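You operate a simulated robot arm through the tools that you are given. There is no shell and no other tool. Be economical: measure what you need, move in short steps, check, and stop when the job is done.

You run a simulated robot arm. Do the job below in one go: nothing can be reset, and whatever is moved stays where it is left.

## Task
Flow-test the grade 5 filter from the To do tray and sort it by the meter's rule.
Fine: watch for the Done lamp; Ready tray or Reject bin; air off before the hood opens; leave the hood open.

The check looks at the end state, three seconds after you hand in, the way a careful person would. Anything else that was tipped, shoved, dropped, spilled or broken makes it a failure.

## Robot
A 6-joint arm with a two-finger parallel gripper, fixed in place. Base frame: the origin is at the foot of the arm, x ahead of it, y to its left, z up. Lengths are in mm, angles in degrees, forces in N, time in s.
With the tool pointing down near the work surface it reaches from about 240 to 640 mm from the base axis. Its first joint turns from -66.0 to 66.0 degrees. Payload 2.7 kg.
Tool frame: the origin (TCP) lies between the finger pads and is the grasp point; the fingertips stand 23 mm ahead of it; z points along the fingers, y is the line along which they close. Largest opening 94 mm; finger width 38, thickness 10; the body of the gripper, 54 by 96 mm, starts 39 mm behind the TCP.
Orientation is that of the tool frame in the base frame, as a unit quaternion [w, x, y, z]. With the fingers straight down and closing along the base's y, the tool's x points along the base's -x, its y along +y and its z along -z.

## Interface
- The arm moves only by the tool arm_command. Its argument "steps" is a list of rows, each a list of 7 numbers: the closure in counts, from 0 (fully open) to 255 (shut), then the shift along the tool's x, y, z in units of 25 mm (1.0 is 25 mm), then the turn, a rotation vector about the tool's x, y, z in units of 4 degrees (1.0 is 4 degrees). In form: [[gripper, tx, ty, tz, wx, wy, wz], ...]. A call has 1 to 8 rows; each row shifts and turns the commanded pose from where the row before left it, along the tool's axes as they then stand. A call with a number of a shift or a turn outside -1 to 1 is refused whole. A row lasts 0.2 s, in which the tool goes at most 50 mm and 8.6 degrees; a call with a longer step from one row to the next is refused whole, and so is a gripper value outside its range. A pose out of reach is approached as far as the arm can. The call stops where the force on the tool passes 40 N (or 10 N more than at its start, if that is more) or the arm is blocked; 0.2 s more then pass. Each finger travels about 45 mm/s and halts on what it meets, pressing with about 44 N; the grip force reading is that of the motor and also rises with nothing between the fingers. The clock runs only during rows and for 0.2 s after the last one: add rows that do not move to give the fingers time. The reply holds the time, the measured pose of the TCP, the force on the tool along the base axes, the opening and the grip force, in the units named above and with some noise.
- Cameras (640 x 400 px; columns grow to the right, rows downward): "scene" is fixed at [84.8, -438.7, 1408]; the picture's right is [0.69, -0.72, 0.00], its down [-0.39, -0.37, -0.84] and it looks along [0.61, 0.58, -0.54] (base axes); focal length 311 px, centre (320, 200). "wrist" rides on the gripper at [-39, 0, -44] in the tool frame; the picture's right is [0.00, -1.00, 0.00], its down [0.97, 0.00, -0.24] and it looks along [0.24, 0.00, 0.97] (tool axes); focal length 218 px, centre (320, 200). There is no depth. A picture from a camera that has moved, and an enlarged one, comes with that camera's place and axes in the base frame and with its lens.
- capture(camera): a new picture of that camera. The clock stands still meanwhile.
- inspect(camera, box): a new picture of the part [left, top, right, bottom] of that camera's present view, enlarged. The clock stands still meanwhile.
- finish_job(): hands the job in; it is judged then, once.

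Go step by step. Nothing tells you positions but the pictures and the camera data: compare them with the known pose of the tool, close in by small moves and look again before you grip or let go. The budget is 120 turns and 64 pictures, counting those below and the enlarged ones. Unless the task says otherwise, let go and move clear before handing in, and close with one line.

The tools are called by a JSON object that holds its "name" and its "arguments". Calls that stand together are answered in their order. arm_command: Moves the arm, as the interface text tells. Its arguments: {"type":"object","properties":{"steps":{"type":"array"}},"required":["steps"]} The other tools are called the same way: capture (camera) takes a picture; inspect (camera, box) takes an enlarged picture of a part of a camera's view; finish_job () hands the job in.

At the start:

```text
time: 0.0
tcp_pos: [300.2, 175.8, 1182.0]
tool_rot: [-0.001, 0.0, 1.0, -0.001]
contact_force: [0.0, 0.1, -0.5]
gripper_width: 93.9
grip_force: 0.1
```

scene: 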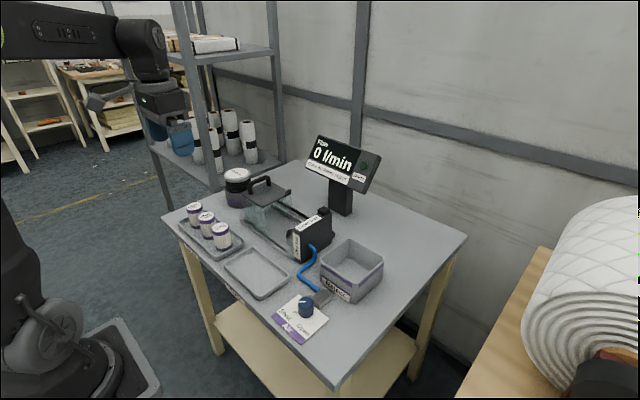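
wrist: 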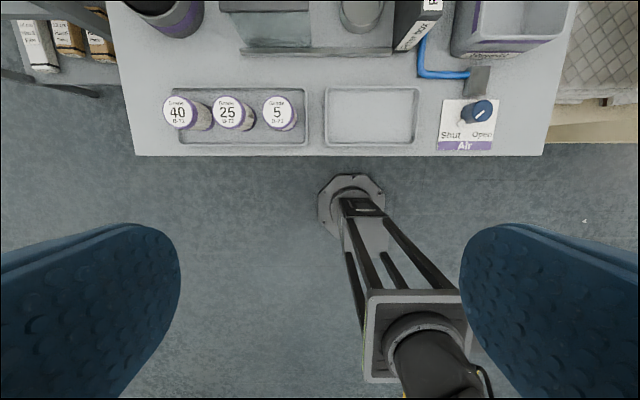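

I see a bench with three filters (40, 25, 5) in a tray, an empty tray, an air knob, a bench tester with hood, a meter and a reject bin. I'll look closer at the meter and the fixture first.

{"name": "inspect", "arguments": {"camera": "scene", "box": [290, 125, 390, 195]}}

{"name": "inspect", "arguments": {"camera": "scene", "box": [170, 160, 400, 350]}}

{"name": "inspect", "arguments": {"camera": "wrist", "box": [120, 0, 580, 160]}}

```text
5.71 times, centred on (340, 160) of scene
camera zoom: at [84.8, -438.7, 1408.0], right [0.69, -0.72, 0.0], down [-0.39, -0.37, -0.84], along [0.61, 0.58, -0.54], focal length 1779 px, centre (206, 429)
```

zoom: 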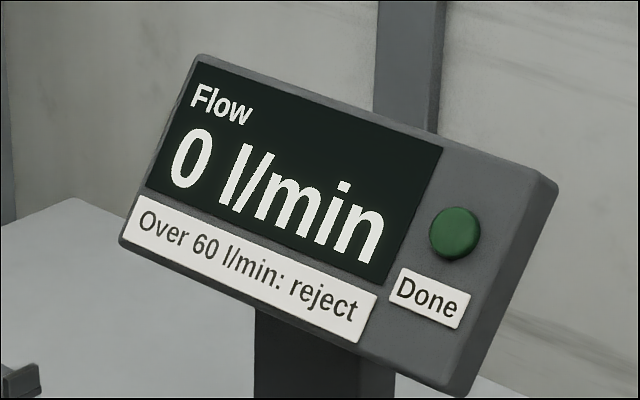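

```text
2.11 times, centred on (285, 255) of scene
camera zoom: at [84.8, -438.7, 1408.0], right [0.69, -0.72, 0.0], down [-0.39, -0.37, -0.84], along [0.61, 0.58, -0.54], focal length 655 px, centre (394, 84)
```

zoom: 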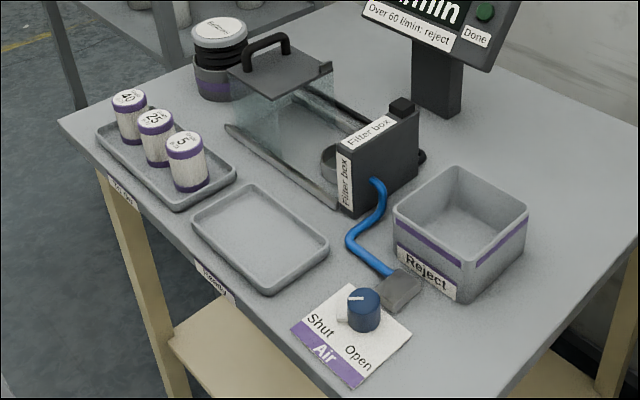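

```text
1.39 times, centred on (350, 80) of wrist
camera zoom: at [338.2, 175.1, 1224.8], right [0.0, -1.0, 0.0], down [-0.97, 0.0, 0.24], along [-0.24, 0.0, -0.97], focal length 304 px, centre (278, 367)
```

zoom: 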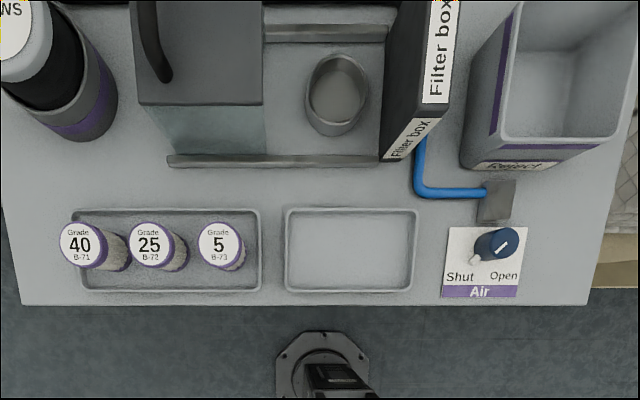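

The rule is "Over 60 l/min: reject". I'll move over the bench to get a better view from above.

{"name": "arm_command", "arguments": {"steps": [[0, -1, -0.5, 0, 0, 0, 0], [0, -1, -0.5, 0, 0, 0, 0], [0, -1, -0.5, 0, 0, 0, 0], [0, -1, -0.5, 0, 0, 0, 0], [0, -1, -0.5, 0, 0, 0, 0], [0, -1, -0.5, 0, 0, 0, 0]]}}

{"name": "capture", "arguments": {"camera": "wrist"}}

{"name": "inspect", "arguments": {"camera": "scene", "box": [270, 280, 350, 350]}}

```text
time: 1.4
tcp_pos: [448.5, 99.1, 1181.4]
tool_rot: [0.0, 0.001, 1.0, 0.0]
contact_force: [-0.4, -0.5, -0.5]
gripper_width: 94.2
grip_force: 0.0
```

```text
58 pictures are left
camera wrist: at [488.1, 99.2, 1224.9], right [0.0, -1.0, 0.0], down [-0.97, 0.0, 0.24], along [-0.24, 0.0, -0.97], focal length 218 px, centre (320, 200)
```

wrist: 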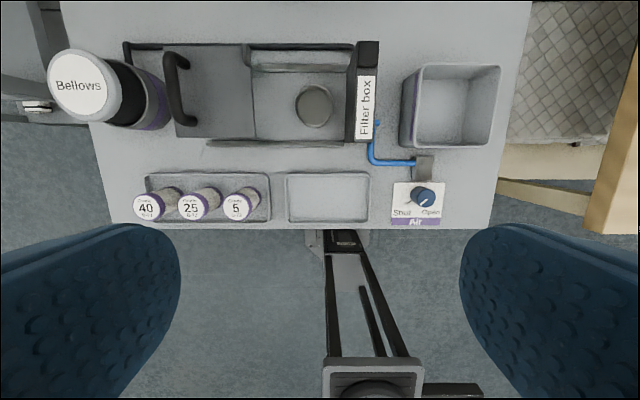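

```text
5.71 times, centred on (310, 315) of scene
camera zoom: at [84.8, -438.7, 1408.0], right [0.69, -0.72, 0.0], down [-0.39, -0.37, -0.84], along [0.61, 0.58, -0.54], focal length 1779 px, centre (377, -457)
```

zoom: 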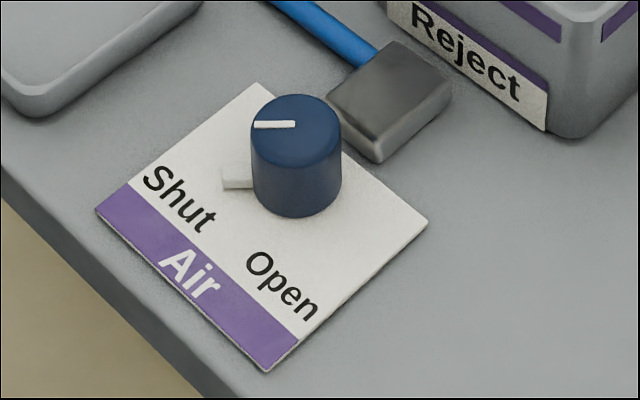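

I take filter 5 to be at about (388, 240) with its top at z≈874. The knob is at about (402, -92) and points to Shut. I'll turn the tool by -90° so the fingers close along x, lowering as I go.

{"name": "arm_command", "arguments": {"steps": [[0, 0, 0, 0.3, 0, 0, -1], [0, 0, 0, 0.3, 0, 0, -1], [0, 0, 0, 0.3, 0, 0, -1], [0, 0, 0, 0.3, 0, 0, -1], [0, 0, 0, 0.3, 0, 0, -1], [0, 0, 0, 0.3, 0, 0, -1], [0, 0, 0, 0.3, 0, 0, -1], [0, 0, 0, 0.3, 0, 0, -1]]}}

{"name": "arm_command", "arguments": {"steps": [[0, 0, 0, 0.3, 0, 0, -1], [0, 0, 0, 0.3, 0, 0, -1], [0, 0, 0, 0.3, 0, 0, -1], [0, 0, 0, 0.3, 0, 0, -1], [0, 0, 0, 0.3, 0, 0, -1], [0, 0, 0, 0.3, 0, 0, -1], [0, 0, 0, 0.3, 0, 0, -1], [0, 0, 0, 0.3, 0, 0, -1]]}}

{"name": "arm_command", "arguments": {"steps": [[0, 0, 0, 0, 0, 0, -1], [0, 0, 0, 0, 0, 0, -1], [0, 0, 0, 0, 0, 0, -1], [0, 0, 0, 0, 0, 0, -1], [0, 0, 0, 0, 0, 0, -1], [0, 0, 0, 0, 0, 0, -1], [0, 0, 0, 0, 0, 0, -0.5]]}}

{"name": "capture", "arguments": {"camera": "wrist"}}

```text
time: 3.2
tcp_pos: [450.1, 99.2, 1122.1]
tool_rot: [0.0, -0.277, 0.961, 0.0]
contact_force: [0.7, -0.1, -0.3]
gripper_width: 93.9
grip_force: 0.0
```

```text
time: 5.0
tcp_pos: [450.0, 100.0, 1061.7]
tool_rot: [0.0, -0.53, 0.848, -0.001]
contact_force: [0.5, -0.1, 0.0]
gripper_width: 94.1
grip_force: 0.1
```

```text
time: 6.6
tcp_pos: [449.9, 101.3, 1061.1]
tool_rot: [-0.001, 0.708, -0.706, 0.0]
contact_force: [0.6, -0.1, 0.2]
gripper_width: 93.9
grip_force: 0.2
```

```text
56 pictures are left
camera wrist: at [448.8, 139.6, 1104.7], right [1.0, 0.0, 0.0], down [0.0, -0.97, 0.24], along [0.0, -0.24, -0.97], focal length 218 px, centre (320, 200)
```

wrist: 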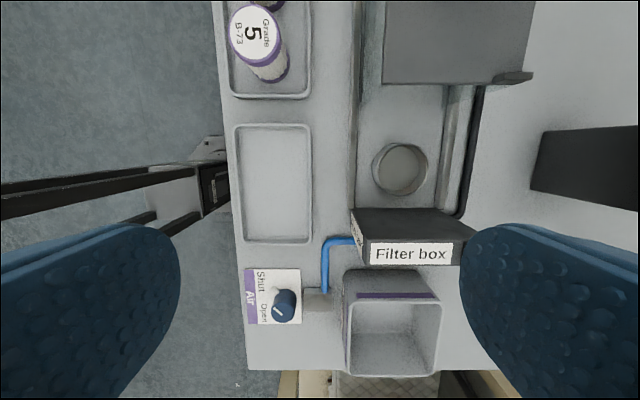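

Tool x is now base -y and tool y is base -x. Next I'll move above filter 5.

{"name": "arm_command", "arguments": {"steps": [[0, -0.695, 0.305, 0.4, 0, 0, 0], [0, -0.695, 0.305, 0.4, 0, 0, 0], [0, -0.695, 0.305, 0.4, 0, 0, 0], [0, -0.695, 0.305, 0.4, 0, 0, 0], [0, -0.695, 0.305, 0.4, 0, 0, 0], [0, -0.695, 0.305, 0.4, 0, 0, 0], [0, -0.695, 0.305, 0.4, 0, 0, 0], [0, -0.695, 0.305, 0.4, 0, 0, 0]]}}

{"name": "capture", "arguments": {"camera": "wrist"}}

{"name": "capture", "arguments": {"camera": "scene"}}

```text
time: 8.4
tcp_pos: [388.0, 239.8, 982.0]
tool_rot: [0.0, 0.707, -0.707, 0.0]
contact_force: [0.6, -0.2, -0.2]
gripper_width: 93.7
grip_force: 0.1
```

```text
55 pictures are left
camera wrist: at [387.2, 278.9, 1025.3], right [1.0, 0.0, 0.0], down [0.0, -0.97, 0.24], along [0.0, -0.24, -0.97], focal length 218 px, centre (320, 200)
```

wrist: 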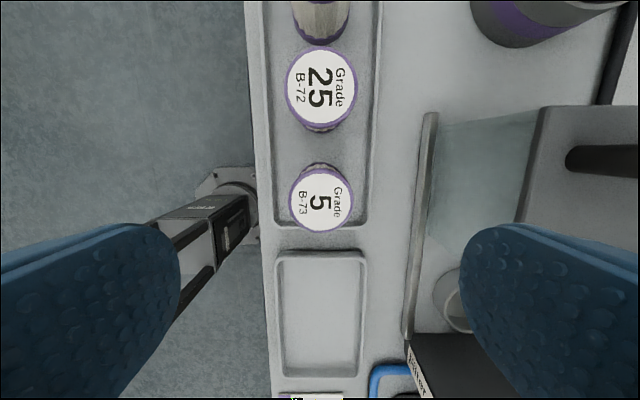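

```text
54 pictures are left
```

scene: 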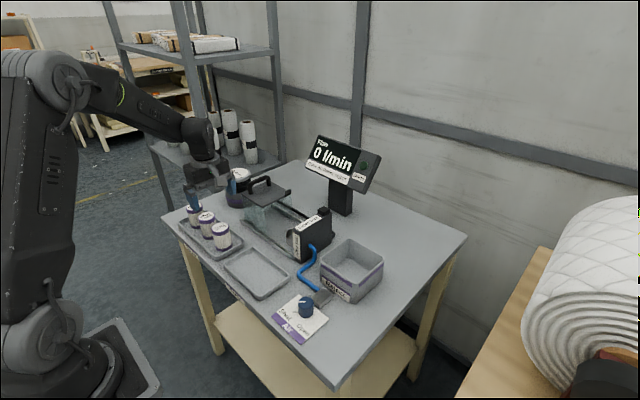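

Filter 5 is centred under the tool at about (388, 242). I'll go down to grip its upper half.

{"name": "arm_command", "arguments": {"steps": [[0, -0.08, 0, 0.8, 0, 0, 0], [0, 0, 0, 0.8, 0, 0, 0], [0, 0, 0, 0.8, 0, 0, 0], [0, 0, 0, 0.8, 0, 0, 0], [0, 0, 0, 0.8, 0, 0, 0], [0, 0, 0, 0.72, 0, 0, 0], [0, 0, 0, 0, 0, 0, 0]]}}

{"name": "capture", "arguments": {"camera": "wrist"}}

{"name": "inspect", "arguments": {"camera": "scene", "box": [160, 160, 340, 280]}}

```text
time: 10.0
tcp_pos: [388.7, 240.5, 865.3]
tool_rot: [0.0, -0.707, 0.707, 0.0]
contact_force: [-0.6, -0.5, -0.2]
gripper_width: 94.0
grip_force: 0.1
```

```text
53 pictures are left
camera wrist: at [388.4, 279.6, 908.8], right [1.0, 0.0, 0.0], down [0.0, -0.97, 0.24], along [0.0, -0.24, -0.97], focal length 218 px, centre (320, 200)
```

wrist: 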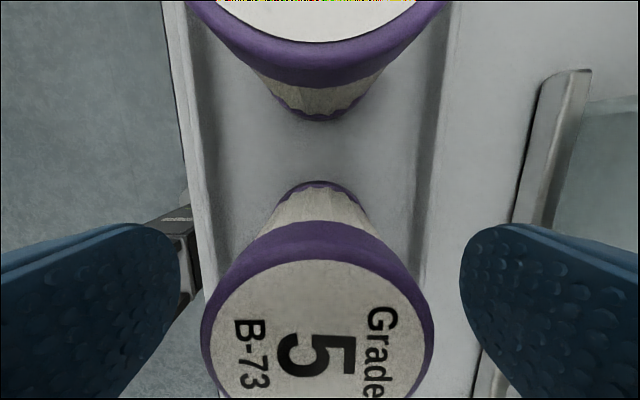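

```text
3.33 times, centred on (250, 220) of scene
camera zoom: at [84.8, -438.7, 1408.0], right [0.69, -0.72, 0.0], down [-0.39, -0.37, -0.84], along [0.61, 0.58, -0.54], focal length 1038 px, centre (553, 133)
```

zoom: 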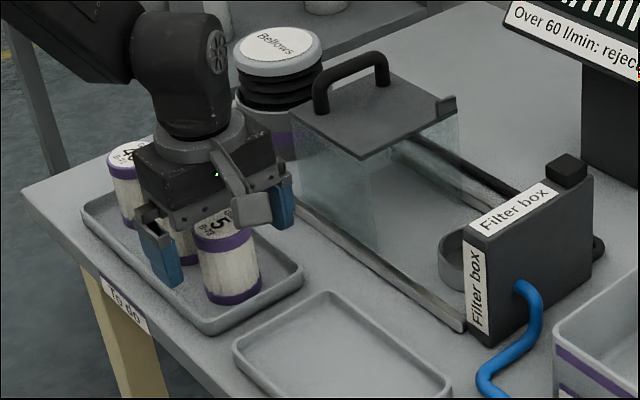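

The fingers straddle the filter well, so I'll close them.

{"name": "arm_command", "arguments": {"steps": [[255, 0, 0, 0, 0, 0, 0], [255, 0, 0, 0, 0, 0, 0], [255, 0, 0, 0, 0, 0, 0], [255, 0, 0, 0, 0, 0, 0], [255, 0, 0, 0, 0, 0, 0]]}}

```text
time: 11.2
tcp_pos: [388.8, 241.6, 865.7]
tool_rot: [0.001, 0.707, -0.707, 0.0]
contact_force: [-0.7, 0.5, 0.9]
gripper_width: 46.9
grip_force: 43.7
```

It's gripped at 47 mm. I'll lift it and have a look.

{"name": "arm_command", "arguments": {"steps": [[255, 0, 0, -0.5, 0, 0, 0], [255, 0, 0, -0.8, 0, 0, 0], [255, 0, 0, -0.9, 0, 0, 0], [255, 0, 0, -0.9, 0, 0, 0], [255, 0, 0, -0.9, 0, 0, 0], [255, 0, 0, 0, 0, 0, 0]]}}

{"name": "inspect", "arguments": {"camera": "scene", "box": [160, 140, 340, 260]}}

```text
time: 12.6
tcp_pos: [387.9, 242.2, 964.0]
tool_rot: [0.0, 0.707, -0.707, 0.0]
contact_force: [-0.7, 0.2, 0.0]
gripper_width: 0.0
grip_force: 42.6
```

```text
3.33 times, centred on (250, 200) of scene
camera zoom: at [84.8, -438.7, 1408.0], right [0.69, -0.72, 0.0], down [-0.39, -0.37, -0.84], along [0.61, 0.58, -0.54], focal length 1038 px, centre (553, 200)
```

zoom: 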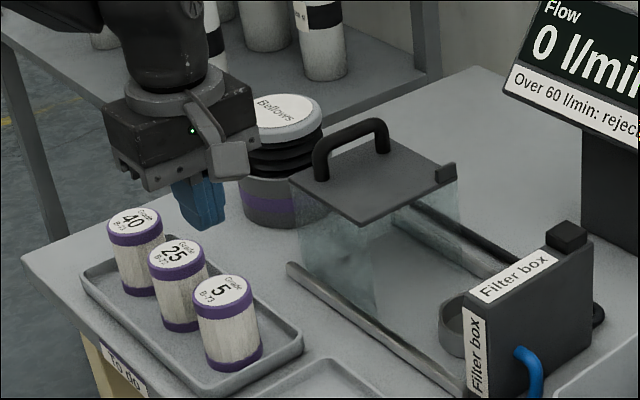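

The filter slipped out and still stands in its place. I'll open the fingers and check it from above.

{"name": "arm_command", "arguments": {"steps": [[0, 0, 0, 0, 0, 0, 0], [0, 0, 0, 0, 0, 0, 0], [0, 0, 0, 0, 0, 0, 0], [0, 0, 0, 0, 0, 0, 0], [0, 0, 0, 0, 0, 0, 0], [0, 0, 0, 0, 0, 0, 0]]}}

{"name": "capture", "arguments": {"camera": "wrist"}}

```text
time: 14.0
tcp_pos: [387.8, 241.5, 963.0]
tool_rot: [0.0, 0.707, -0.707, 0.0]
contact_force: [-0.5, 1.0, 0.7]
gripper_width: 93.8
grip_force: 0.1
```

```text
50 pictures are left
camera wrist: at [387.9, 280.0, 1006.8], right [1.0, 0.0, 0.0], down [0.0, -0.97, 0.24], along [0.0, -0.24, -0.97], focal length 218 px, centre (320, 200)
```

wrist: 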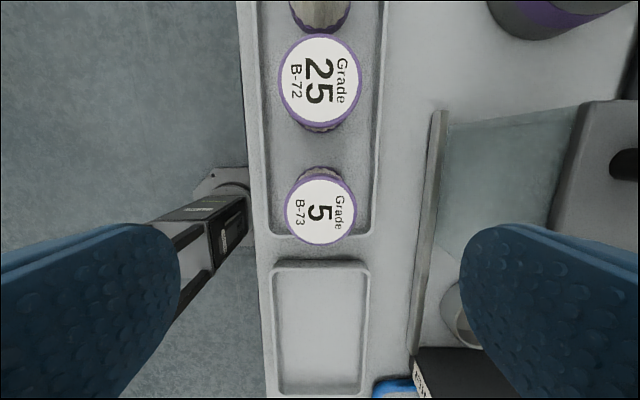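

The filter is unmoved at (388, 241.5) with its top at about 870. I'll grip lower, at TCP z≈847, and lift slowly.

{"name": "arm_command", "arguments": {"steps": [[0, 0, 0, 0.9, 0, 0, 0], [0, 0, 0, 0.9, 0, 0, 0], [0, 0, 0, 0.9, 0, 0, 0], [0, 0, 0, 0.9, 0, 0, 0], [0, 0, 0, 0.6, 0, 0, 0], [0, 0, 0, 0.4, 0, 0, 0], [0, 0, 0, 0, 0, 0, 0]]}}

{"name": "arm_command", "arguments": {"steps": [[255, 0, 0, 0, 0, 0, 0], [255, 0, 0, 0, 0, 0, 0], [255, 0, 0, 0, 0, 0, 0], [255, 0, 0, 0, 0, 0, 0], [255, 0, 0, 0, 0, 0, 0], [255, 0, 0, 0, 0, 0, 0]]}}

{"name": "arm_command", "arguments": {"steps": [[255, 0, 0, -0.1, 0, 0, 0], [255, 0, 0, -0.1, 0, 0, 0], [255, 0, 0, -0.1, 0, 0, 0], [255, 0, 0, -0.1, 0, 0, 0], [255, 0, 0, -0.1, 0, 0, 0], [255, 0, 0, -0.1, 0, 0, 0]]}}

{"name": "inspect", "arguments": {"camera": "scene", "box": [160, 160, 340, 280]}}

```text
time: 15.6
tcp_pos: [388.4, 241.2, 847.4]
tool_rot: [0.001, -0.707, 0.707, -0.001]
contact_force: [-0.1, -0.2, 0.3]
gripper_width: 94.0
grip_force: 0.0
```

```text
time: 17.0
tcp_pos: [388.8, 241.5, 848.3]
tool_rot: [0.0, 0.707, -0.707, 0.0]
contact_force: [0.3, -0.6, -0.1]
gripper_width: 47.0
grip_force: 44.2
```

```text
time: 18.4
tcp_pos: [388.2, 241.5, 862.7]
tool_rot: [0.0, 0.707, -0.707, 0.001]
contact_force: [0.2, -0.7, 0.2]
gripper_width: 46.9
grip_force: 44.3
```

```text
3.33 times, centred on (250, 220) of scene
camera zoom: at [84.8, -438.7, 1408.0], right [0.69, -0.72, 0.0], down [-0.39, -0.37, -0.84], along [0.61, 0.58, -0.54], focal length 1038 px, centre (553, 133)
```

zoom: 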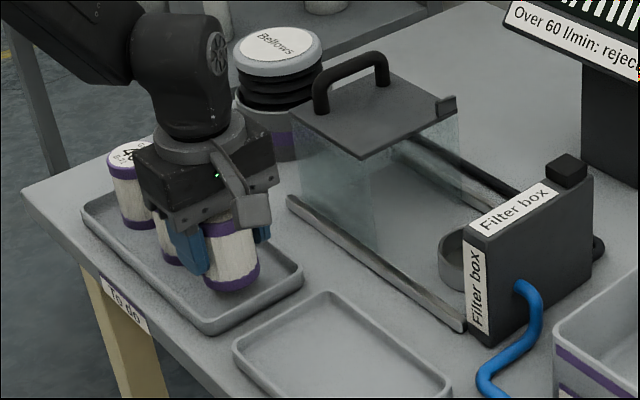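

It's rising with the gripper this time, so I'll continue gently.

{"name": "arm_command", "arguments": {"steps": [[255, 0, 0, -0.2, 0, 0, 0], [255, 0, 0, -0.3, 0, 0, 0], [255, 0, 0, -0.4, 0, 0, 0], [255, 0, 0, -0.5, 0, 0, 0], [255, 0, 0, -0.5, 0, 0, 0], [255, 0, 0, -0.5, 0, 0, 0], [255, 0, 0, -0.4, 0, 0, 0], [255, 0, 0, -0.2, 0, 0, 0]]}}

{"name": "arm_command", "arguments": {"steps": [[255, 0, 0, -0.3, 0, 0, 0], [255, 0, 0, -0.4, 0, 0, 0], [255, 0, 0, -0.4, 0, 0, 0], [255, 0, 0, -0.2, 0, 0, 0]]}}

{"name": "inspect", "arguments": {"camera": "scene", "box": [160, 140, 340, 260]}}

{"name": "capture", "arguments": {"camera": "wrist"}}

```text
time: 20.2
tcp_pos: [389.1, 242.1, 938.3]
tool_rot: [0.0, 0.708, -0.707, 0.0]
contact_force: [-0.1, -0.8, -1.1]
gripper_width: 46.8
grip_force: 43.9
```

```text
time: 21.2
tcp_pos: [390.4, 242.8, 970.1]
tool_rot: [0.0, 0.708, -0.707, 0.0]
contact_force: [-0.8, -0.8, -0.9]
gripper_width: 46.8
grip_force: 44.2
```

```text
3.33 times, centred on (250, 200) of scene
camera zoom: at [84.8, -438.7, 1408.0], right [0.69, -0.72, 0.0], down [-0.39, -0.37, -0.84], along [0.61, 0.58, -0.54], focal length 1038 px, centre (553, 200)
```

zoom: 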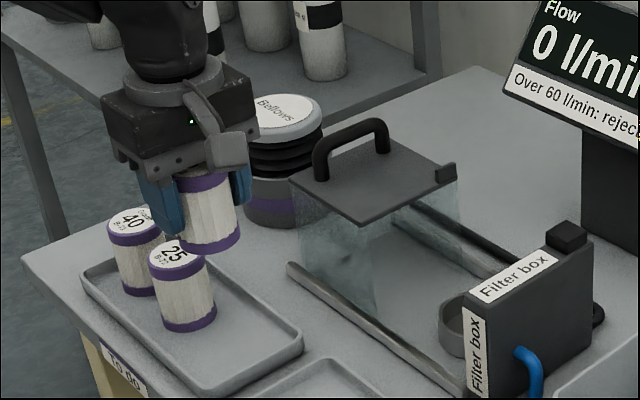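

```text
47 pictures are left
camera wrist: at [388.8, 280.4, 1014.4], right [1.0, 0.0, 0.0], down [0.0, -0.97, 0.24], along [0.0, -0.24, -0.97], focal length 218 px, centre (320, 200)
```

wrist: 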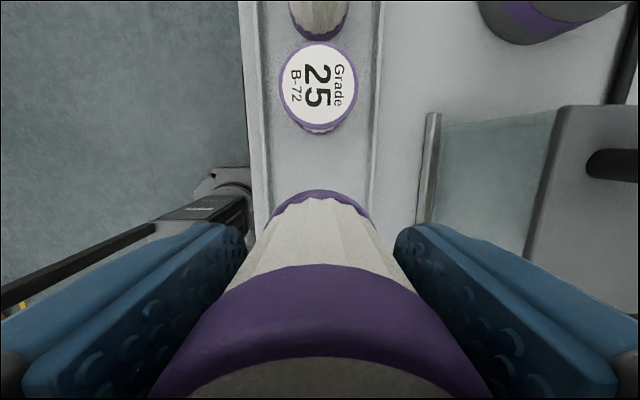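

The filter is held firmly. I'll carry it in -y and then forward past the filter box at a safe height, so that I can look at the cup.

{"name": "arm_command", "arguments": {"steps": [[255, 0.4, 0, -0.2, 0, 0, 0], [255, 0.7, 0, -0.2, 0, 0, 0], [255, 0.9, 0, -0.2, 0, 0, 0], [255, 0.9, 0, -0.2, 0, 0, 0], [255, 0.9, 0, -0.2, 0, 0, 0], [255, 0.9, 0, -0.2, 0, 0, 0], [255, 0.7, 0, 0, 0, 0, 0], [255, 0.4, 0, 0, 0, 0, 0]]}}

{"name": "arm_command", "arguments": {"steps": [[255, 0.4, -0.4, 0, 0, 0, 0], [255, 0.7, -0.7, 0, 0, 0, 0], [255, 0.7, -0.9, 0, 0, 0, 0], [255, 0.5, -0.9, 0, 0, 0, 0], [255, 0.4, -0.9, 0, 0, 0, 0], [255, 0, -0.9, 0, 0, 0, 0], [255, 0, -0.9, 0, 0, 0, 0], [255, 0, -0.8, 0, 0, 0, 0]]}}

{"name": "capture", "arguments": {"camera": "wrist"}}

{"name": "capture", "arguments": {"camera": "scene"}}

```text
time: 23.0
tcp_pos: [387.7, 97.6, 1001.6]
tool_rot: [0.0, -0.707, 0.707, 0.001]
contact_force: [-0.1, -0.4, -1.0]
gripper_width: 46.8
grip_force: 43.4
```

```text
time: 24.8
tcp_pos: [547.8, 28.7, 1001.1]
tool_rot: [0.0, 0.707, -0.707, 0.0]
contact_force: [0.4, 0.1, -0.3]
gripper_width: 46.8
grip_force: 44.3
```

```text
46 pictures are left
camera wrist: at [548.1, 67.1, 1045.1], right [1.0, 0.0, 0.0], down [0.0, -0.97, 0.24], along [0.0, -0.24, -0.97], focal length 218 px, centre (320, 200)
```

wrist: 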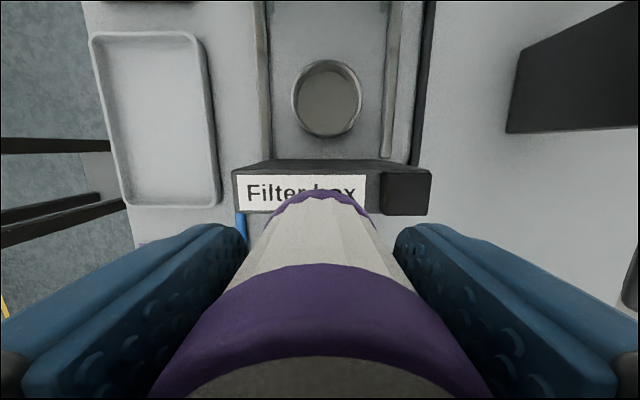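

```text
45 pictures are left
```

scene: 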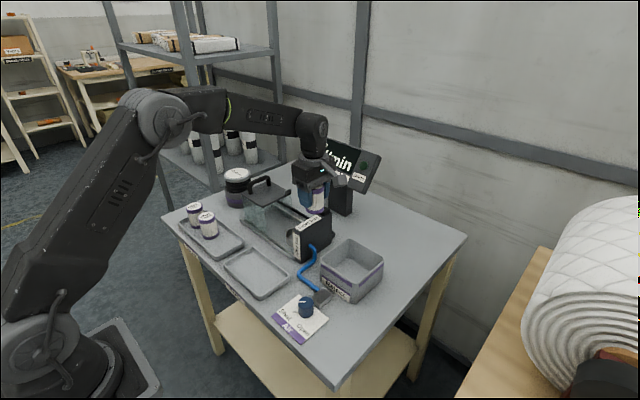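

{"name": "inspect", "arguments": {"camera": "wrist", "box": [220, 30, 440, 230]}}

{"name": "inspect", "arguments": {"camera": "scene", "box": [240, 160, 360, 270]}}

```text
2.00 times, centred on (330, 130) of wrist
camera zoom: at [548.1, 67.1, 1045.1], right [1.0, 0.0, 0.0], down [0.0, -0.97, 0.24], along [0.0, -0.24, -0.97], focal length 436 px, centre (300, 340)
```

zoom: 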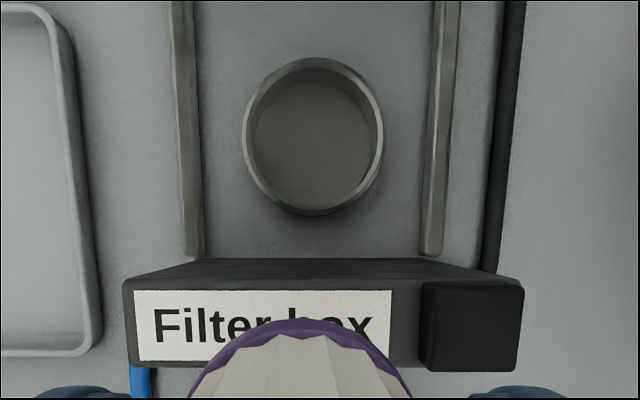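

```text
3.64 times, centred on (300, 215) of scene
camera zoom: at [84.8, -438.7, 1408.0], right [0.69, -0.72, 0.0], down [-0.39, -0.37, -0.84], along [0.61, 0.58, -0.54], focal length 1132 px, centre (393, 146)
```

zoom: 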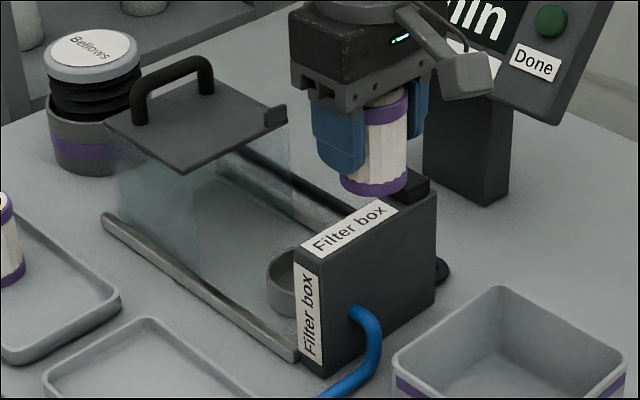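

The cup is at about (554, 111). Its inner diameter is about 57 mm and its rim is at about z=826. I'll move above it and check clearances to the box and hood.

{"name": "arm_command", "arguments": {"steps": [[255, -0.4, -0.05, 0, 0, 0, 0], [255, -0.7, -0.05, 0, 0, 0, 0], [255, -0.9, -0.05, 0, 0, 0, 0], [255, -0.8, -0.05, 0, 0, 0, 0], [255, -0.47, -0.04, 0.3, 0, 0, 0], [255, 0, 0, 0.7, 0, 0, 0], [255, 0, 0, 0.9, 0, 0, 0], [255, 0, 0, 0.7, 0, 0, 0]]}}

{"name": "inspect", "arguments": {"camera": "scene", "box": [220, 140, 360, 270]}}

{"name": "capture", "arguments": {"camera": "wrist"}}

```text
time: 26.6
tcp_pos: [554.1, 111.6, 934.9]
tool_rot: [0.0, 0.708, -0.707, 0.001]
contact_force: [0.1, -0.1, -1.4]
gripper_width: 46.8
grip_force: 43.8
```

```text
3.08 times, centred on (290, 205) of scene
camera zoom: at [84.8, -438.7, 1408.0], right [0.69, -0.72, 0.0], down [-0.39, -0.37, -0.84], along [0.61, 0.58, -0.54], focal length 958 px, centre (412, 185)
```

zoom: 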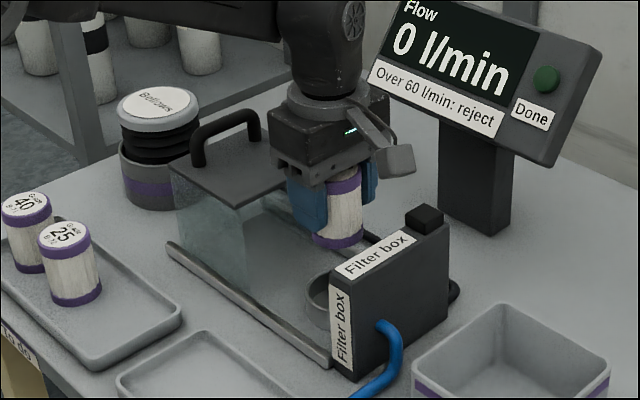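

```text
41 pictures are left
camera wrist: at [554.2, 149.8, 978.8], right [1.0, 0.0, 0.0], down [0.0, -0.97, 0.24], along [0.0, -0.24, -0.97], focal length 218 px, centre (320, 200)
```

wrist: 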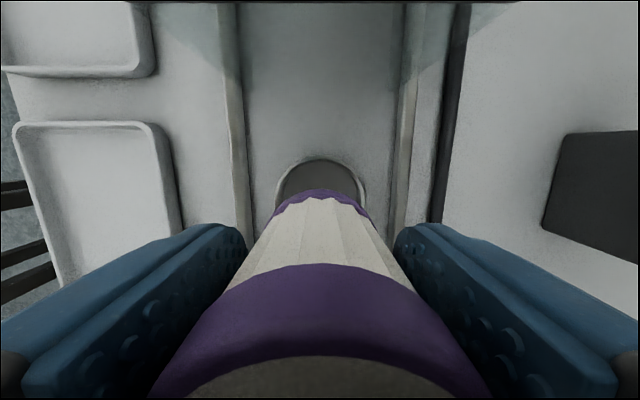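

Clearances look adequate so far, but the protrusion on the wrist is near the box top. I'll descend in stages and check.

{"name": "arm_command", "arguments": {"steps": [[255, 0.02, 0, 0.4, 0, 0, 0], [255, 0, 0, 0.6, 0, 0, 0], [255, 0, 0, 0.6, 0, 0, 0], [255, 0, 0, 0.4, 0, 0, 0], [255, 0, 0, 0, 0, 0, 0]]}}

{"name": "inspect", "arguments": {"camera": "scene", "box": [240, 150, 360, 260]}}

{"name": "capture", "arguments": {"camera": "wrist"}}

```text
time: 27.8
tcp_pos: [554.2, 109.7, 884.8]
tool_rot: [0.0, 0.707, -0.707, -0.001]
contact_force: [0.2, 0.0, -0.8]
gripper_width: 46.8
grip_force: 44.2
```

```text
3.64 times, centred on (300, 205) of scene
camera zoom: at [84.8, -438.7, 1408.0], right [0.69, -0.72, 0.0], down [-0.39, -0.37, -0.84], along [0.61, 0.58, -0.54], focal length 1132 px, centre (393, 182)
```

zoom: 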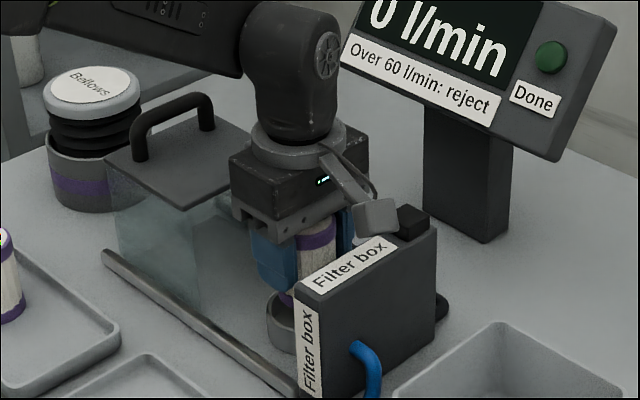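

```text
39 pictures are left
camera wrist: at [554.3, 148.3, 928.4], right [1.0, 0.0, 0.0], down [0.0, -0.97, 0.24], along [0.0, -0.24, -0.97], focal length 218 px, centre (320, 200)
```

wrist: 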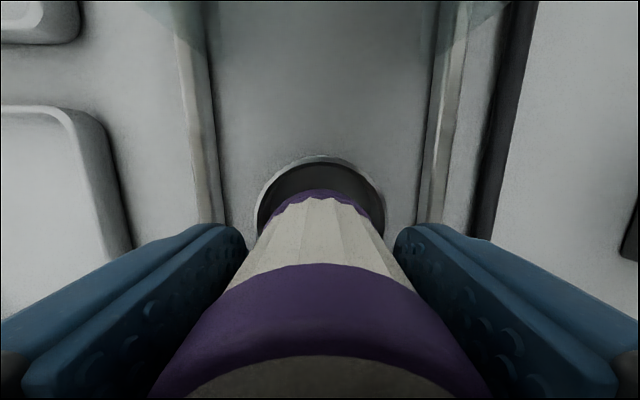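

The wrist protrusion would end up too close to the box top. I'll rise, turn the tool back by +90° so it points toward the base with the fingers along y, and come down that way.

{"name": "arm_command", "arguments": {"steps": [[255, 0, 0, -0.5, 0, 0, 0], [255, 0, 0, -0.8, 0, 0, 0], [255, 0, 0, -0.8, 0, 0, 0], [255, 0, 0, -0.5, 0, 0, 0.5], [255, 0, 0, 0, 0, 0, 1], [255, 0, 0, 0, 0, 0, 1], [255, 0, 0, 0, 0, 0, 1], [255, 0, 0, 0, 0, 0, 1]]}}

{"name": "arm_command", "arguments": {"steps": [[255, 0, 0, 0, 0, 0, 1], [255, 0, 0, 0, 0, 0, 1], [255, 0, 0, 0, 0, 0, 1], [255, 0, 0, 0, 0, 0, 1], [255, 0, 0, 0, 0, 0, 1], [255, 0, 0, 0, 0, 0, 1], [255, 0, 0, 0, 0, 0, 1], [255, 0, 0, 0, 0, 0, 1]]}}

{"name": "arm_command", "arguments": {"steps": [[255, 0, 0, 0, 0, 0, 1], [255, 0, 0, 0, 0, 0, 1], [255, 0, 0, 0, 0, 0, 1], [255, 0, 0, 0, 0, 0, 1], [255, 0, 0, 0, 0, 0, 1], [255, 0, 0, 0, 0, 0, 1], [255, 0, 0, 0, 0, 0, 1], [255, 0, 0, 0, 0, 0, 1]]}}

{"name": "arm_command", "arguments": {"steps": [[255, 0, 0, 0, 0, 0, 1], [255, 0, 0, 0, 0, 0, 1], [255, 0, 0, 0, 0, 0, 0]]}}

{"name": "capture", "arguments": {"camera": "wrist"}}

{"name": "inspect", "arguments": {"camera": "scene", "box": [220, 140, 360, 260]}}

```text
time: 29.6
tcp_pos: [554.6, 110.3, 951.1]
tool_rot: [0.0, -0.586, 0.81, 0.0]
contact_force: [0.4, 0.9, -0.4]
gripper_width: 46.8
grip_force: 44.6
```

```text
time: 31.4
tcp_pos: [555.0, 110.2, 949.1]
tool_rot: [0.0, -0.341, 0.94, 0.0]
contact_force: [0.2, -0.4, 0.3]
gripper_width: 46.6
grip_force: 44.2
```

```text
time: 33.2
tcp_pos: [554.5, 110.2, 950.7]
tool_rot: [0.0, -0.069, 0.998, 0.0]
contact_force: [-0.3, -0.9, -0.6]
gripper_width: 46.8
grip_force: 43.5
```

```text
time: 34.0
tcp_pos: [553.6, 110.5, 950.5]
tool_rot: [0.001, 0.001, 1.0, 0.001]
contact_force: [0.7, -0.6, -0.6]
gripper_width: 46.7
grip_force: 44.4
```

```text
38 pictures are left
camera wrist: at [593.2, 109.8, 994.4], right [0.0, -1.0, 0.0], down [-0.97, 0.0, 0.24], along [-0.24, 0.0, -0.97], focal length 218 px, centre (320, 200)
```

wrist: 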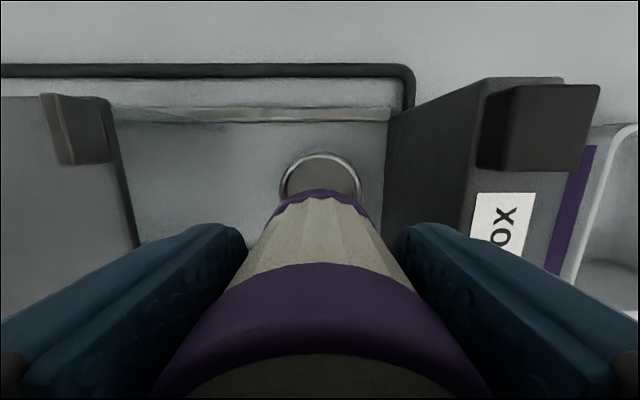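

```text
3.33 times, centred on (290, 200) of scene
camera zoom: at [84.8, -438.7, 1408.0], right [0.69, -0.72, 0.0], down [-0.39, -0.37, -0.84], along [0.61, 0.58, -0.54], focal length 1038 px, centre (420, 200)
```

zoom: 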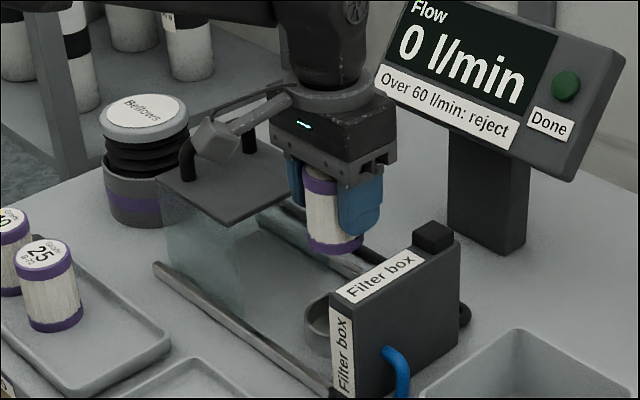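

Now the protrusion points toward the base, clear of everything. I'll descend toward the cup.

{"name": "arm_command", "arguments": {"steps": [[255, 0, 0, 0.5, 0, 0, 0], [255, 0, 0, 0.8, 0, 0, 0], [255, 0, 0, 0.8, 0, 0, 0], [255, 0, 0, 0.5, 0, 0, 0], [255, 0, 0, 0.3, 0, 0, 0], [255, 0, 0, 0.2, 0, 0, 0]]}}

{"name": "capture", "arguments": {"camera": "wrist"}}

{"name": "inspect", "arguments": {"camera": "scene", "box": [240, 150, 360, 260]}}

```text
time: 35.4
tcp_pos: [554.8, 110.8, 872.3]
tool_rot: [0.001, 0.0, 1.0, 0.0]
contact_force: [-0.3, -0.3, -0.1]
gripper_width: 46.7
grip_force: 44.2
```

```text
36 pictures are left
camera wrist: at [593.0, 110.6, 915.9], right [0.0, -1.0, 0.0], down [-0.97, 0.0, 0.24], along [-0.24, 0.0, -0.97], focal length 218 px, centre (320, 200)
```

wrist: 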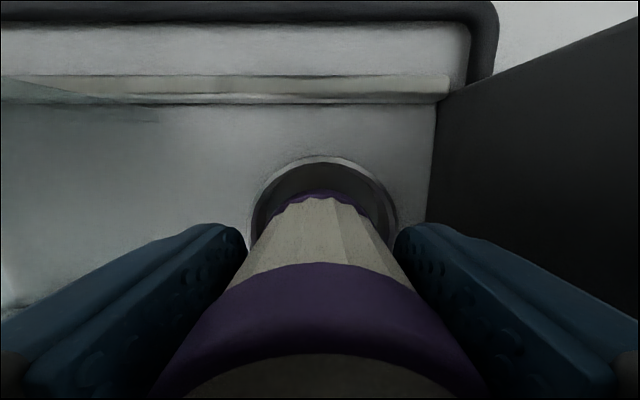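

```text
3.64 times, centred on (300, 205) of scene
camera zoom: at [84.8, -438.7, 1408.0], right [0.69, -0.72, 0.0], down [-0.39, -0.37, -0.84], along [0.61, 0.58, -0.54], focal length 1132 px, centre (393, 182)
```

zoom: 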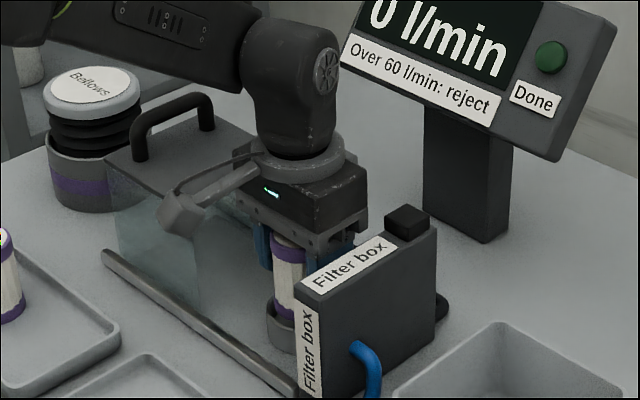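

The cup is about 2–3 mm further forward than the filter, so I'll nudge over and lower slowly.

{"name": "arm_command", "arguments": {"steps": [[255, -0.1, -0.04, 0, 0, 0, 0], [255, 0, 0, 0.2, 0, 0, 0], [255, 0, 0, 0.2, 0, 0, 0], [255, 0, 0, 0.15, 0, 0, 0], [255, 0, 0, 0.1, 0, 0, 0], [255, 0, 0, 0.1, 0, 0, 0], [255, 0, 0, 0, 0, 0, 0]]}}

{"name": "capture", "arguments": {"camera": "wrist"}}

```text
time: 37.0
tcp_pos: [556.5, 109.7, 853.3]
tool_rot: [0.0, 0.0, 1.0, 0.001]
contact_force: [-0.1, 0.1, -0.5]
gripper_width: 46.9
grip_force: 43.7
```

```text
34 pictures are left
camera wrist: at [595.4, 109.4, 897.8], right [0.0, -1.0, 0.0], down [-0.97, 0.0, 0.24], along [-0.24, 0.0, -0.97], focal length 218 px, centre (320, 200)
```

wrist: 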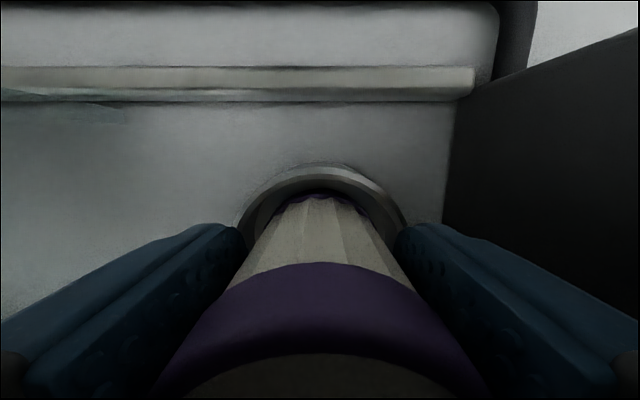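

{"name": "arm_command", "arguments": {"steps": [[255, 0, 0, 0.06, 0, 0, 0], [255, 0, 0, 0.06, 0, 0, 0], [255, 0, 0, 0.06, 0, 0, 0], [255, 0, 0, 0, 0, 0, 0]]}}

```text
time: 38.0
tcp_pos: [556.8, 108.8, 850.6]
tool_rot: [0.0, 0.0, 1.0, 0.0]
contact_force: [-0.4, 0.2, -0.6]
gripper_width: 46.7
grip_force: 44.1
```

{"name": "arm_command", "arguments": {"steps": [[255, 0, 0, 0.06, 0, 0, 0], [255, 0, 0, 0.06, 0, 0, 0], [255, 0, 0, 0.06, 0, 0, 0], [255, 0, 0, 0, 0, 0, 0]]}}

```text
time: 39.0
tcp_pos: [558.3, 109.2, 846.8]
tool_rot: [0.003, 0.0, 1.0, 0.0]
contact_force: [-7.7, 0.8, 28.2]
gripper_width: 46.6
grip_force: 44.0
```

It's in contact with the cup floor. I'll ease back a touch and open only partly, since the box is near.

{"name": "arm_command", "arguments": {"steps": [[255, 0, 0, -0.08, 0, 0, 0], [95, 0, 0, 0, 0, 0, 0], [95, 0, 0, 0, 0, 0, 0], [95, 0, 0, 0, 0, 0, 0]]}}

{"name": "capture", "arguments": {"camera": "wrist"}}

```text
time: 40.0
tcp_pos: [557.6, 110.1, 848.1]
tool_rot: [0.002, -0.001, 1.0, 0.0]
contact_force: [1.8, 11.2, 14.6]
gripper_width: 54.5
grip_force: 0.2
```

```text
33 pictures are left
camera wrist: at [596.1, 109.4, 891.7], right [0.0, -1.0, 0.0], down [-0.97, 0.0, 0.24], along [-0.24, 0.0, -0.97], focal length 218 px, centre (320, 200)
```

wrist: 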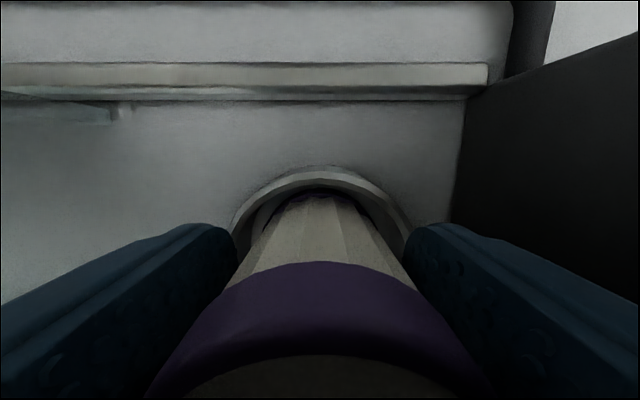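

The opening has stopped at 54.5 mm with some side force, so the fingertips are probably on the cup rim. I'll rise straight up gently.

{"name": "arm_command", "arguments": {"steps": [[105, 0, 0, -0.1, 0, 0, 0], [105, 0, 0, -0.1, 0, 0, 0], [105, 0, 0, -0.2, 0, 0, 0], [95, 0, 0, -0.2, 0, 0, 0], [95, 0, 0, 0, 0, 0, 0]]}}

{"name": "capture", "arguments": {"camera": "wrist"}}

```text
time: 41.2
tcp_pos: [557.3, 109.7, 862.5]
tool_rot: [0.0, -0.001, 1.0, -0.001]
contact_force: [0.1, 0.0, 0.8]
gripper_width: 58.8
grip_force: 0.2
```

```text
32 pictures are left
camera wrist: at [596.1, 108.9, 906.0], right [0.0, -1.0, 0.0], down [-0.97, 0.0, 0.24], along [-0.24, 0.0, -0.97], focal length 218 px, centre (320, 200)
```

wrist: 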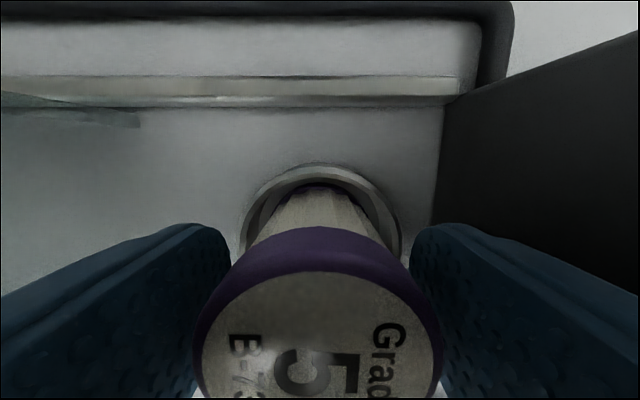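

The filter stands in the cup and I'm free of it. I'll rise clear and look.

{"name": "arm_command", "arguments": {"steps": [[95, 0, 0, -0.4, 0, 0, 0], [95, 0, 0, -0.9, 0, 0, 0], [95, 0, 0, -1, 0, 0, 0], [95, 0, 0, -1, 0, 0, 0], [95, 0, 0, -1, 0, 0, 0], [0, 0, 0, -1, 0, 0, 0], [0, 0, 0, -1, 0, 0, 0], [0, 0, 0, -0.4, 0, 0, 0]]}}

{"name": "capture", "arguments": {"camera": "wrist"}}

{"name": "inspect", "arguments": {"camera": "scene", "box": [210, 160, 350, 270]}}

```text
time: 43.0
tcp_pos: [556.0, 109.1, 1029.5]
tool_rot: [-0.001, 0.0, 1.0, 0.0]
contact_force: [0.4, 0.0, -0.5]
gripper_width: 93.8
grip_force: 0.0
```

```text
31 pictures are left
camera wrist: at [595.3, 108.3, 1074.1], right [0.0, -1.0, 0.0], down [-0.97, 0.0, 0.24], along [-0.24, 0.0, -0.97], focal length 218 px, centre (320, 200)
```

wrist: 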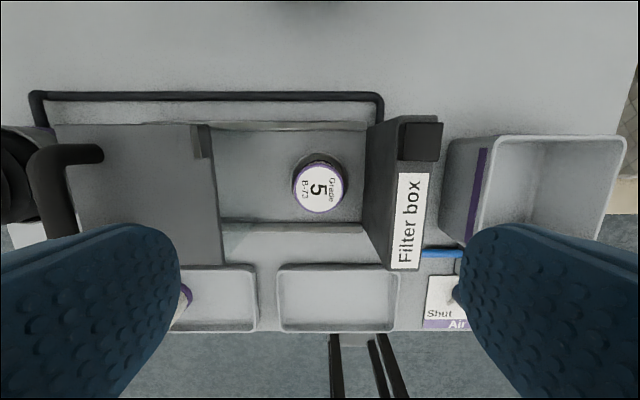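

```text
3.64 times, centred on (280, 215) of scene
camera zoom: at [84.8, -438.7, 1408.0], right [0.69, -0.72, 0.0], down [-0.39, -0.37, -0.84], along [0.61, 0.58, -0.54], focal length 1132 px, centre (466, 146)
```

zoom: 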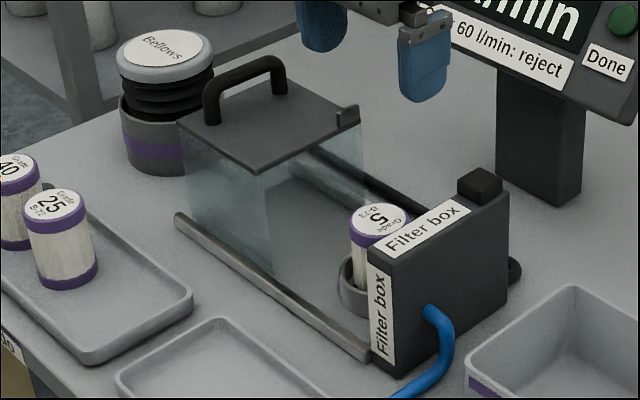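

The filter is seated upright in the cup. The hood handle is a bar along x at about (554, 261, 953), so I'll go above it with the fingers along y.

{"name": "arm_command", "arguments": {"steps": [[0, 0, 0.8, 0, 0, 0, 0], [0, 0, 0.9, 0, 0, 0, 0], [0, 0, 0.9, 0, 0, 0, 0], [0, 0, 0.9, 0, 0, 0, 0], [0, 0, 0.9, 0, 0, 0, 0], [0, 0.08, 0.9, 0, 0, 0, 0], [0, 0, 0.78, 0, 0, 0, 0], [0, 0, 0, 0, 0, 0, 0]]}}

{"name": "capture", "arguments": {"camera": "wrist"}}

```text
time: 44.8
tcp_pos: [555.3, 262.3, 1029.3]
tool_rot: [0.0, 0.0, 1.0, -0.001]
contact_force: [-0.4, 0.1, -0.9]
gripper_width: 94.3
grip_force: 0.0
```

```text
29 pictures are left
camera wrist: at [593.9, 261.1, 1073.3], right [0.0, -1.0, 0.0], down [-0.97, 0.0, 0.24], along [-0.24, 0.0, -0.97], focal length 218 px, centre (320, 200)
```

wrist: 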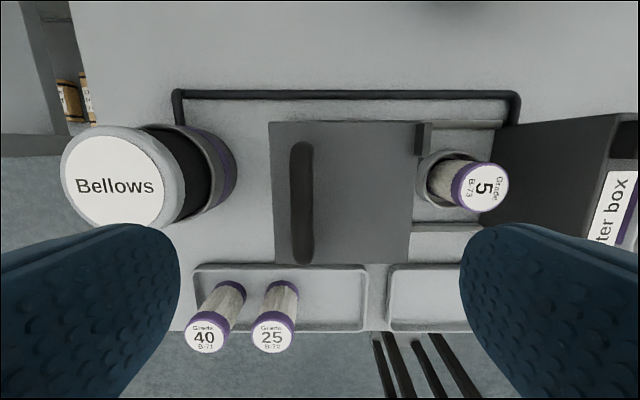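

The handle bar is nearer y≈271, x≈559. I'll adjust and descend onto it.

{"name": "arm_command", "arguments": {"steps": [[0, -0.15, 0.38, 0.3, 0, 0, 0], [0, 0, 0, 0.7, 0, 0, 0], [0, 0, 0, 0.7, 0, 0, 0], [0, 0, 0, 0.5, 0, 0, 0], [0, 0, 0, 0, 0, 0, 0]]}}

{"name": "capture", "arguments": {"camera": "wrist"}}

{"name": "inspect", "arguments": {"camera": "scene", "box": [210, 140, 350, 250]}}

```text
time: 46.0
tcp_pos: [558.9, 271.4, 975.9]
tool_rot: [0.0, 0.001, 1.0, 0.0]
contact_force: [0.4, 0.8, -0.4]
gripper_width: 93.7
grip_force: 0.1
```

```text
28 pictures are left
camera wrist: at [597.5, 270.3, 1018.5], right [0.0, -1.0, 0.0], down [-0.97, 0.0, 0.24], along [-0.24, 0.0, -0.97], focal length 218 px, centre (320, 200)
```

wrist: 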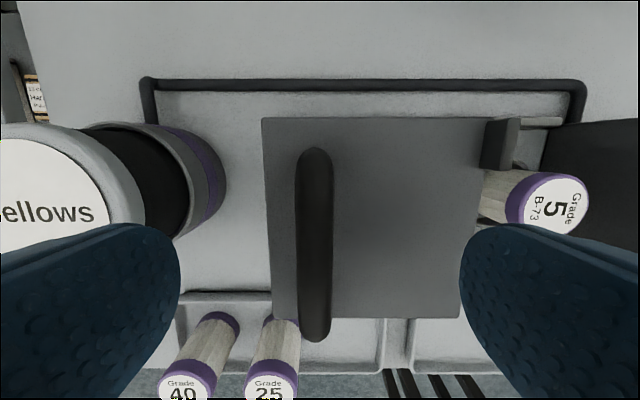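

```text
3.64 times, centred on (280, 195) of scene
camera zoom: at [84.8, -438.7, 1408.0], right [0.69, -0.72, 0.0], down [-0.39, -0.37, -0.84], along [0.61, 0.58, -0.54], focal length 1132 px, centre (466, 218)
```

zoom: 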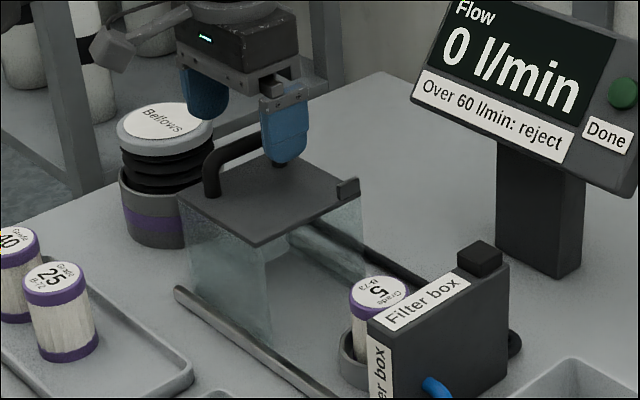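

The bar is centred between the fingers. I'll go down a further 24 mm and close.

{"name": "arm_command", "arguments": {"steps": [[0, 0, 0, 0.4, 0, 0, 0], [0, 0, 0, 0.4, 0, 0, 0], [0, 0, 0, 0.2, 0, 0, 0], [0, 0, 0, 0, 0, 0, 0]]}}

{"name": "arm_command", "arguments": {"steps": [[255, 0, 0, 0, 0, 0, 0], [255, 0, 0, 0, 0, 0, 0], [255, 0, 0, 0, 0, 0, 0], [255, 0, 0, 0, 0, 0, 0], [255, 0, 0, 0, 0, 0, 0], [255, 0, 0, 0, 0, 0, 0], [255, 0, 0, 0, 0, 0, 0]]}}

```text
time: 47.0
tcp_pos: [558.4, 271.0, 949.6]
tool_rot: [0.0, 0.0, 1.0, 0.0]
contact_force: [0.9, -1.0, 0.2]
gripper_width: 94.0
grip_force: 0.0
```

```text
time: 48.6
tcp_pos: [558.6, 270.7, 950.4]
tool_rot: [0.001, 0.0, 1.0, 0.0]
contact_force: [-0.3, -0.2, -0.2]
gripper_width: 13.6
grip_force: 45.2
```

The handle is gripped at 13.6 mm. I'll slide the hood toward the box.

{"name": "arm_command", "arguments": {"steps": [[255, 0, -0.2, 0, 0, 0, 0], [255, 0, -0.4, 0, 0, 0, 0], [255, 0, -0.5, 0, 0, 0, 0], [255, 0, -0.5, 0, 0, 0, 0], [255, 0, -0.5, 0, 0, 0, 0], [255, 0, -0.5, 0, 0, 0, 0], [255, 0, -0.4, 0, 0, 0, 0], [255, 0, -0.2, 0, 0, 0, 0]]}}

{"name": "inspect", "arguments": {"camera": "scene", "box": [210, 140, 350, 250]}}

```text
time: 50.4
tcp_pos: [559.2, 190.4, 950.5]
tool_rot: [-0.001, 0.0, 1.0, 0.0]
contact_force: [-1.4, 1.1, -6.7]
gripper_width: 13.5
grip_force: 45.1
```

```text
3.64 times, centred on (280, 195) of scene
camera zoom: at [84.9, -438.6, 1408.1], right [0.69, -0.72, 0.0], down [-0.39, -0.37, -0.84], along [0.61, 0.58, -0.54], focal length 1132 px, centre (466, 218)
```

zoom: 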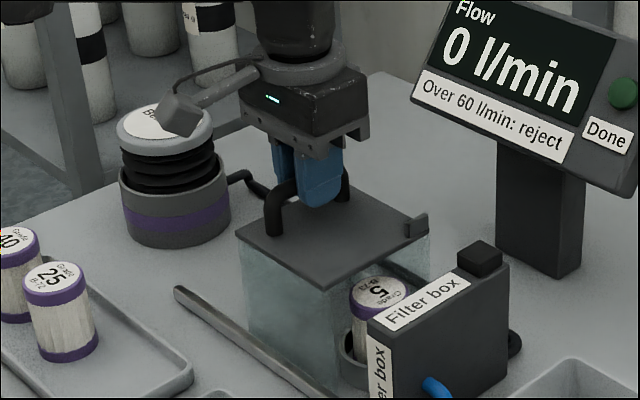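

It's sliding smoothly, so I'll continue until contact.

{"name": "arm_command", "arguments": {"steps": [[255, 0, -0.3, 0, 0, 0, 0], [255, 0, -0.4, 0, 0, 0, 0], [255, 0, -0.4, 0, 0, 0, 0], [255, 0, -0.3, 0, 0, 0, 0], [255, 0, -0.2, 0, 0, 0, 0], [255, 0, -0.15, 0, 0, 0, 0], [255, 0, -0.1, 0, 0, 0, 0]]}}

{"name": "inspect", "arguments": {"camera": "scene", "box": [210, 140, 350, 250]}}

```text
time: 52.0
tcp_pos: [557.8, 144.4, 950.2]
tool_rot: [0.0, -0.001, 1.0, 0.0]
contact_force: [-6.5, 0.0, 6.6]
gripper_width: 13.5
grip_force: 45.1
```

```text
3.64 times, centred on (280, 195) of scene
camera zoom: at [84.6, -438.7, 1408.0], right [0.69, -0.72, 0.0], down [-0.39, -0.37, -0.84], along [0.61, 0.58, -0.54], focal length 1132 px, centre (466, 218)
```

zoom: 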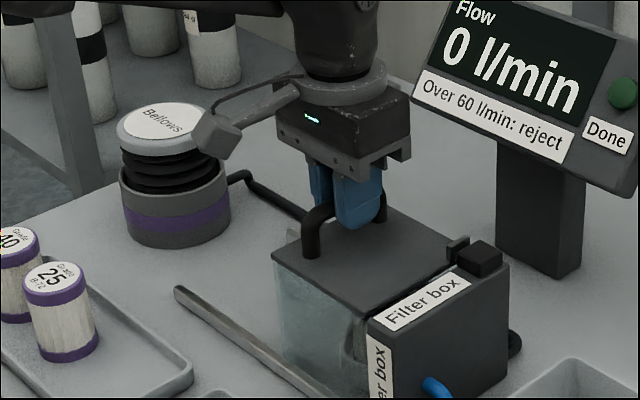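

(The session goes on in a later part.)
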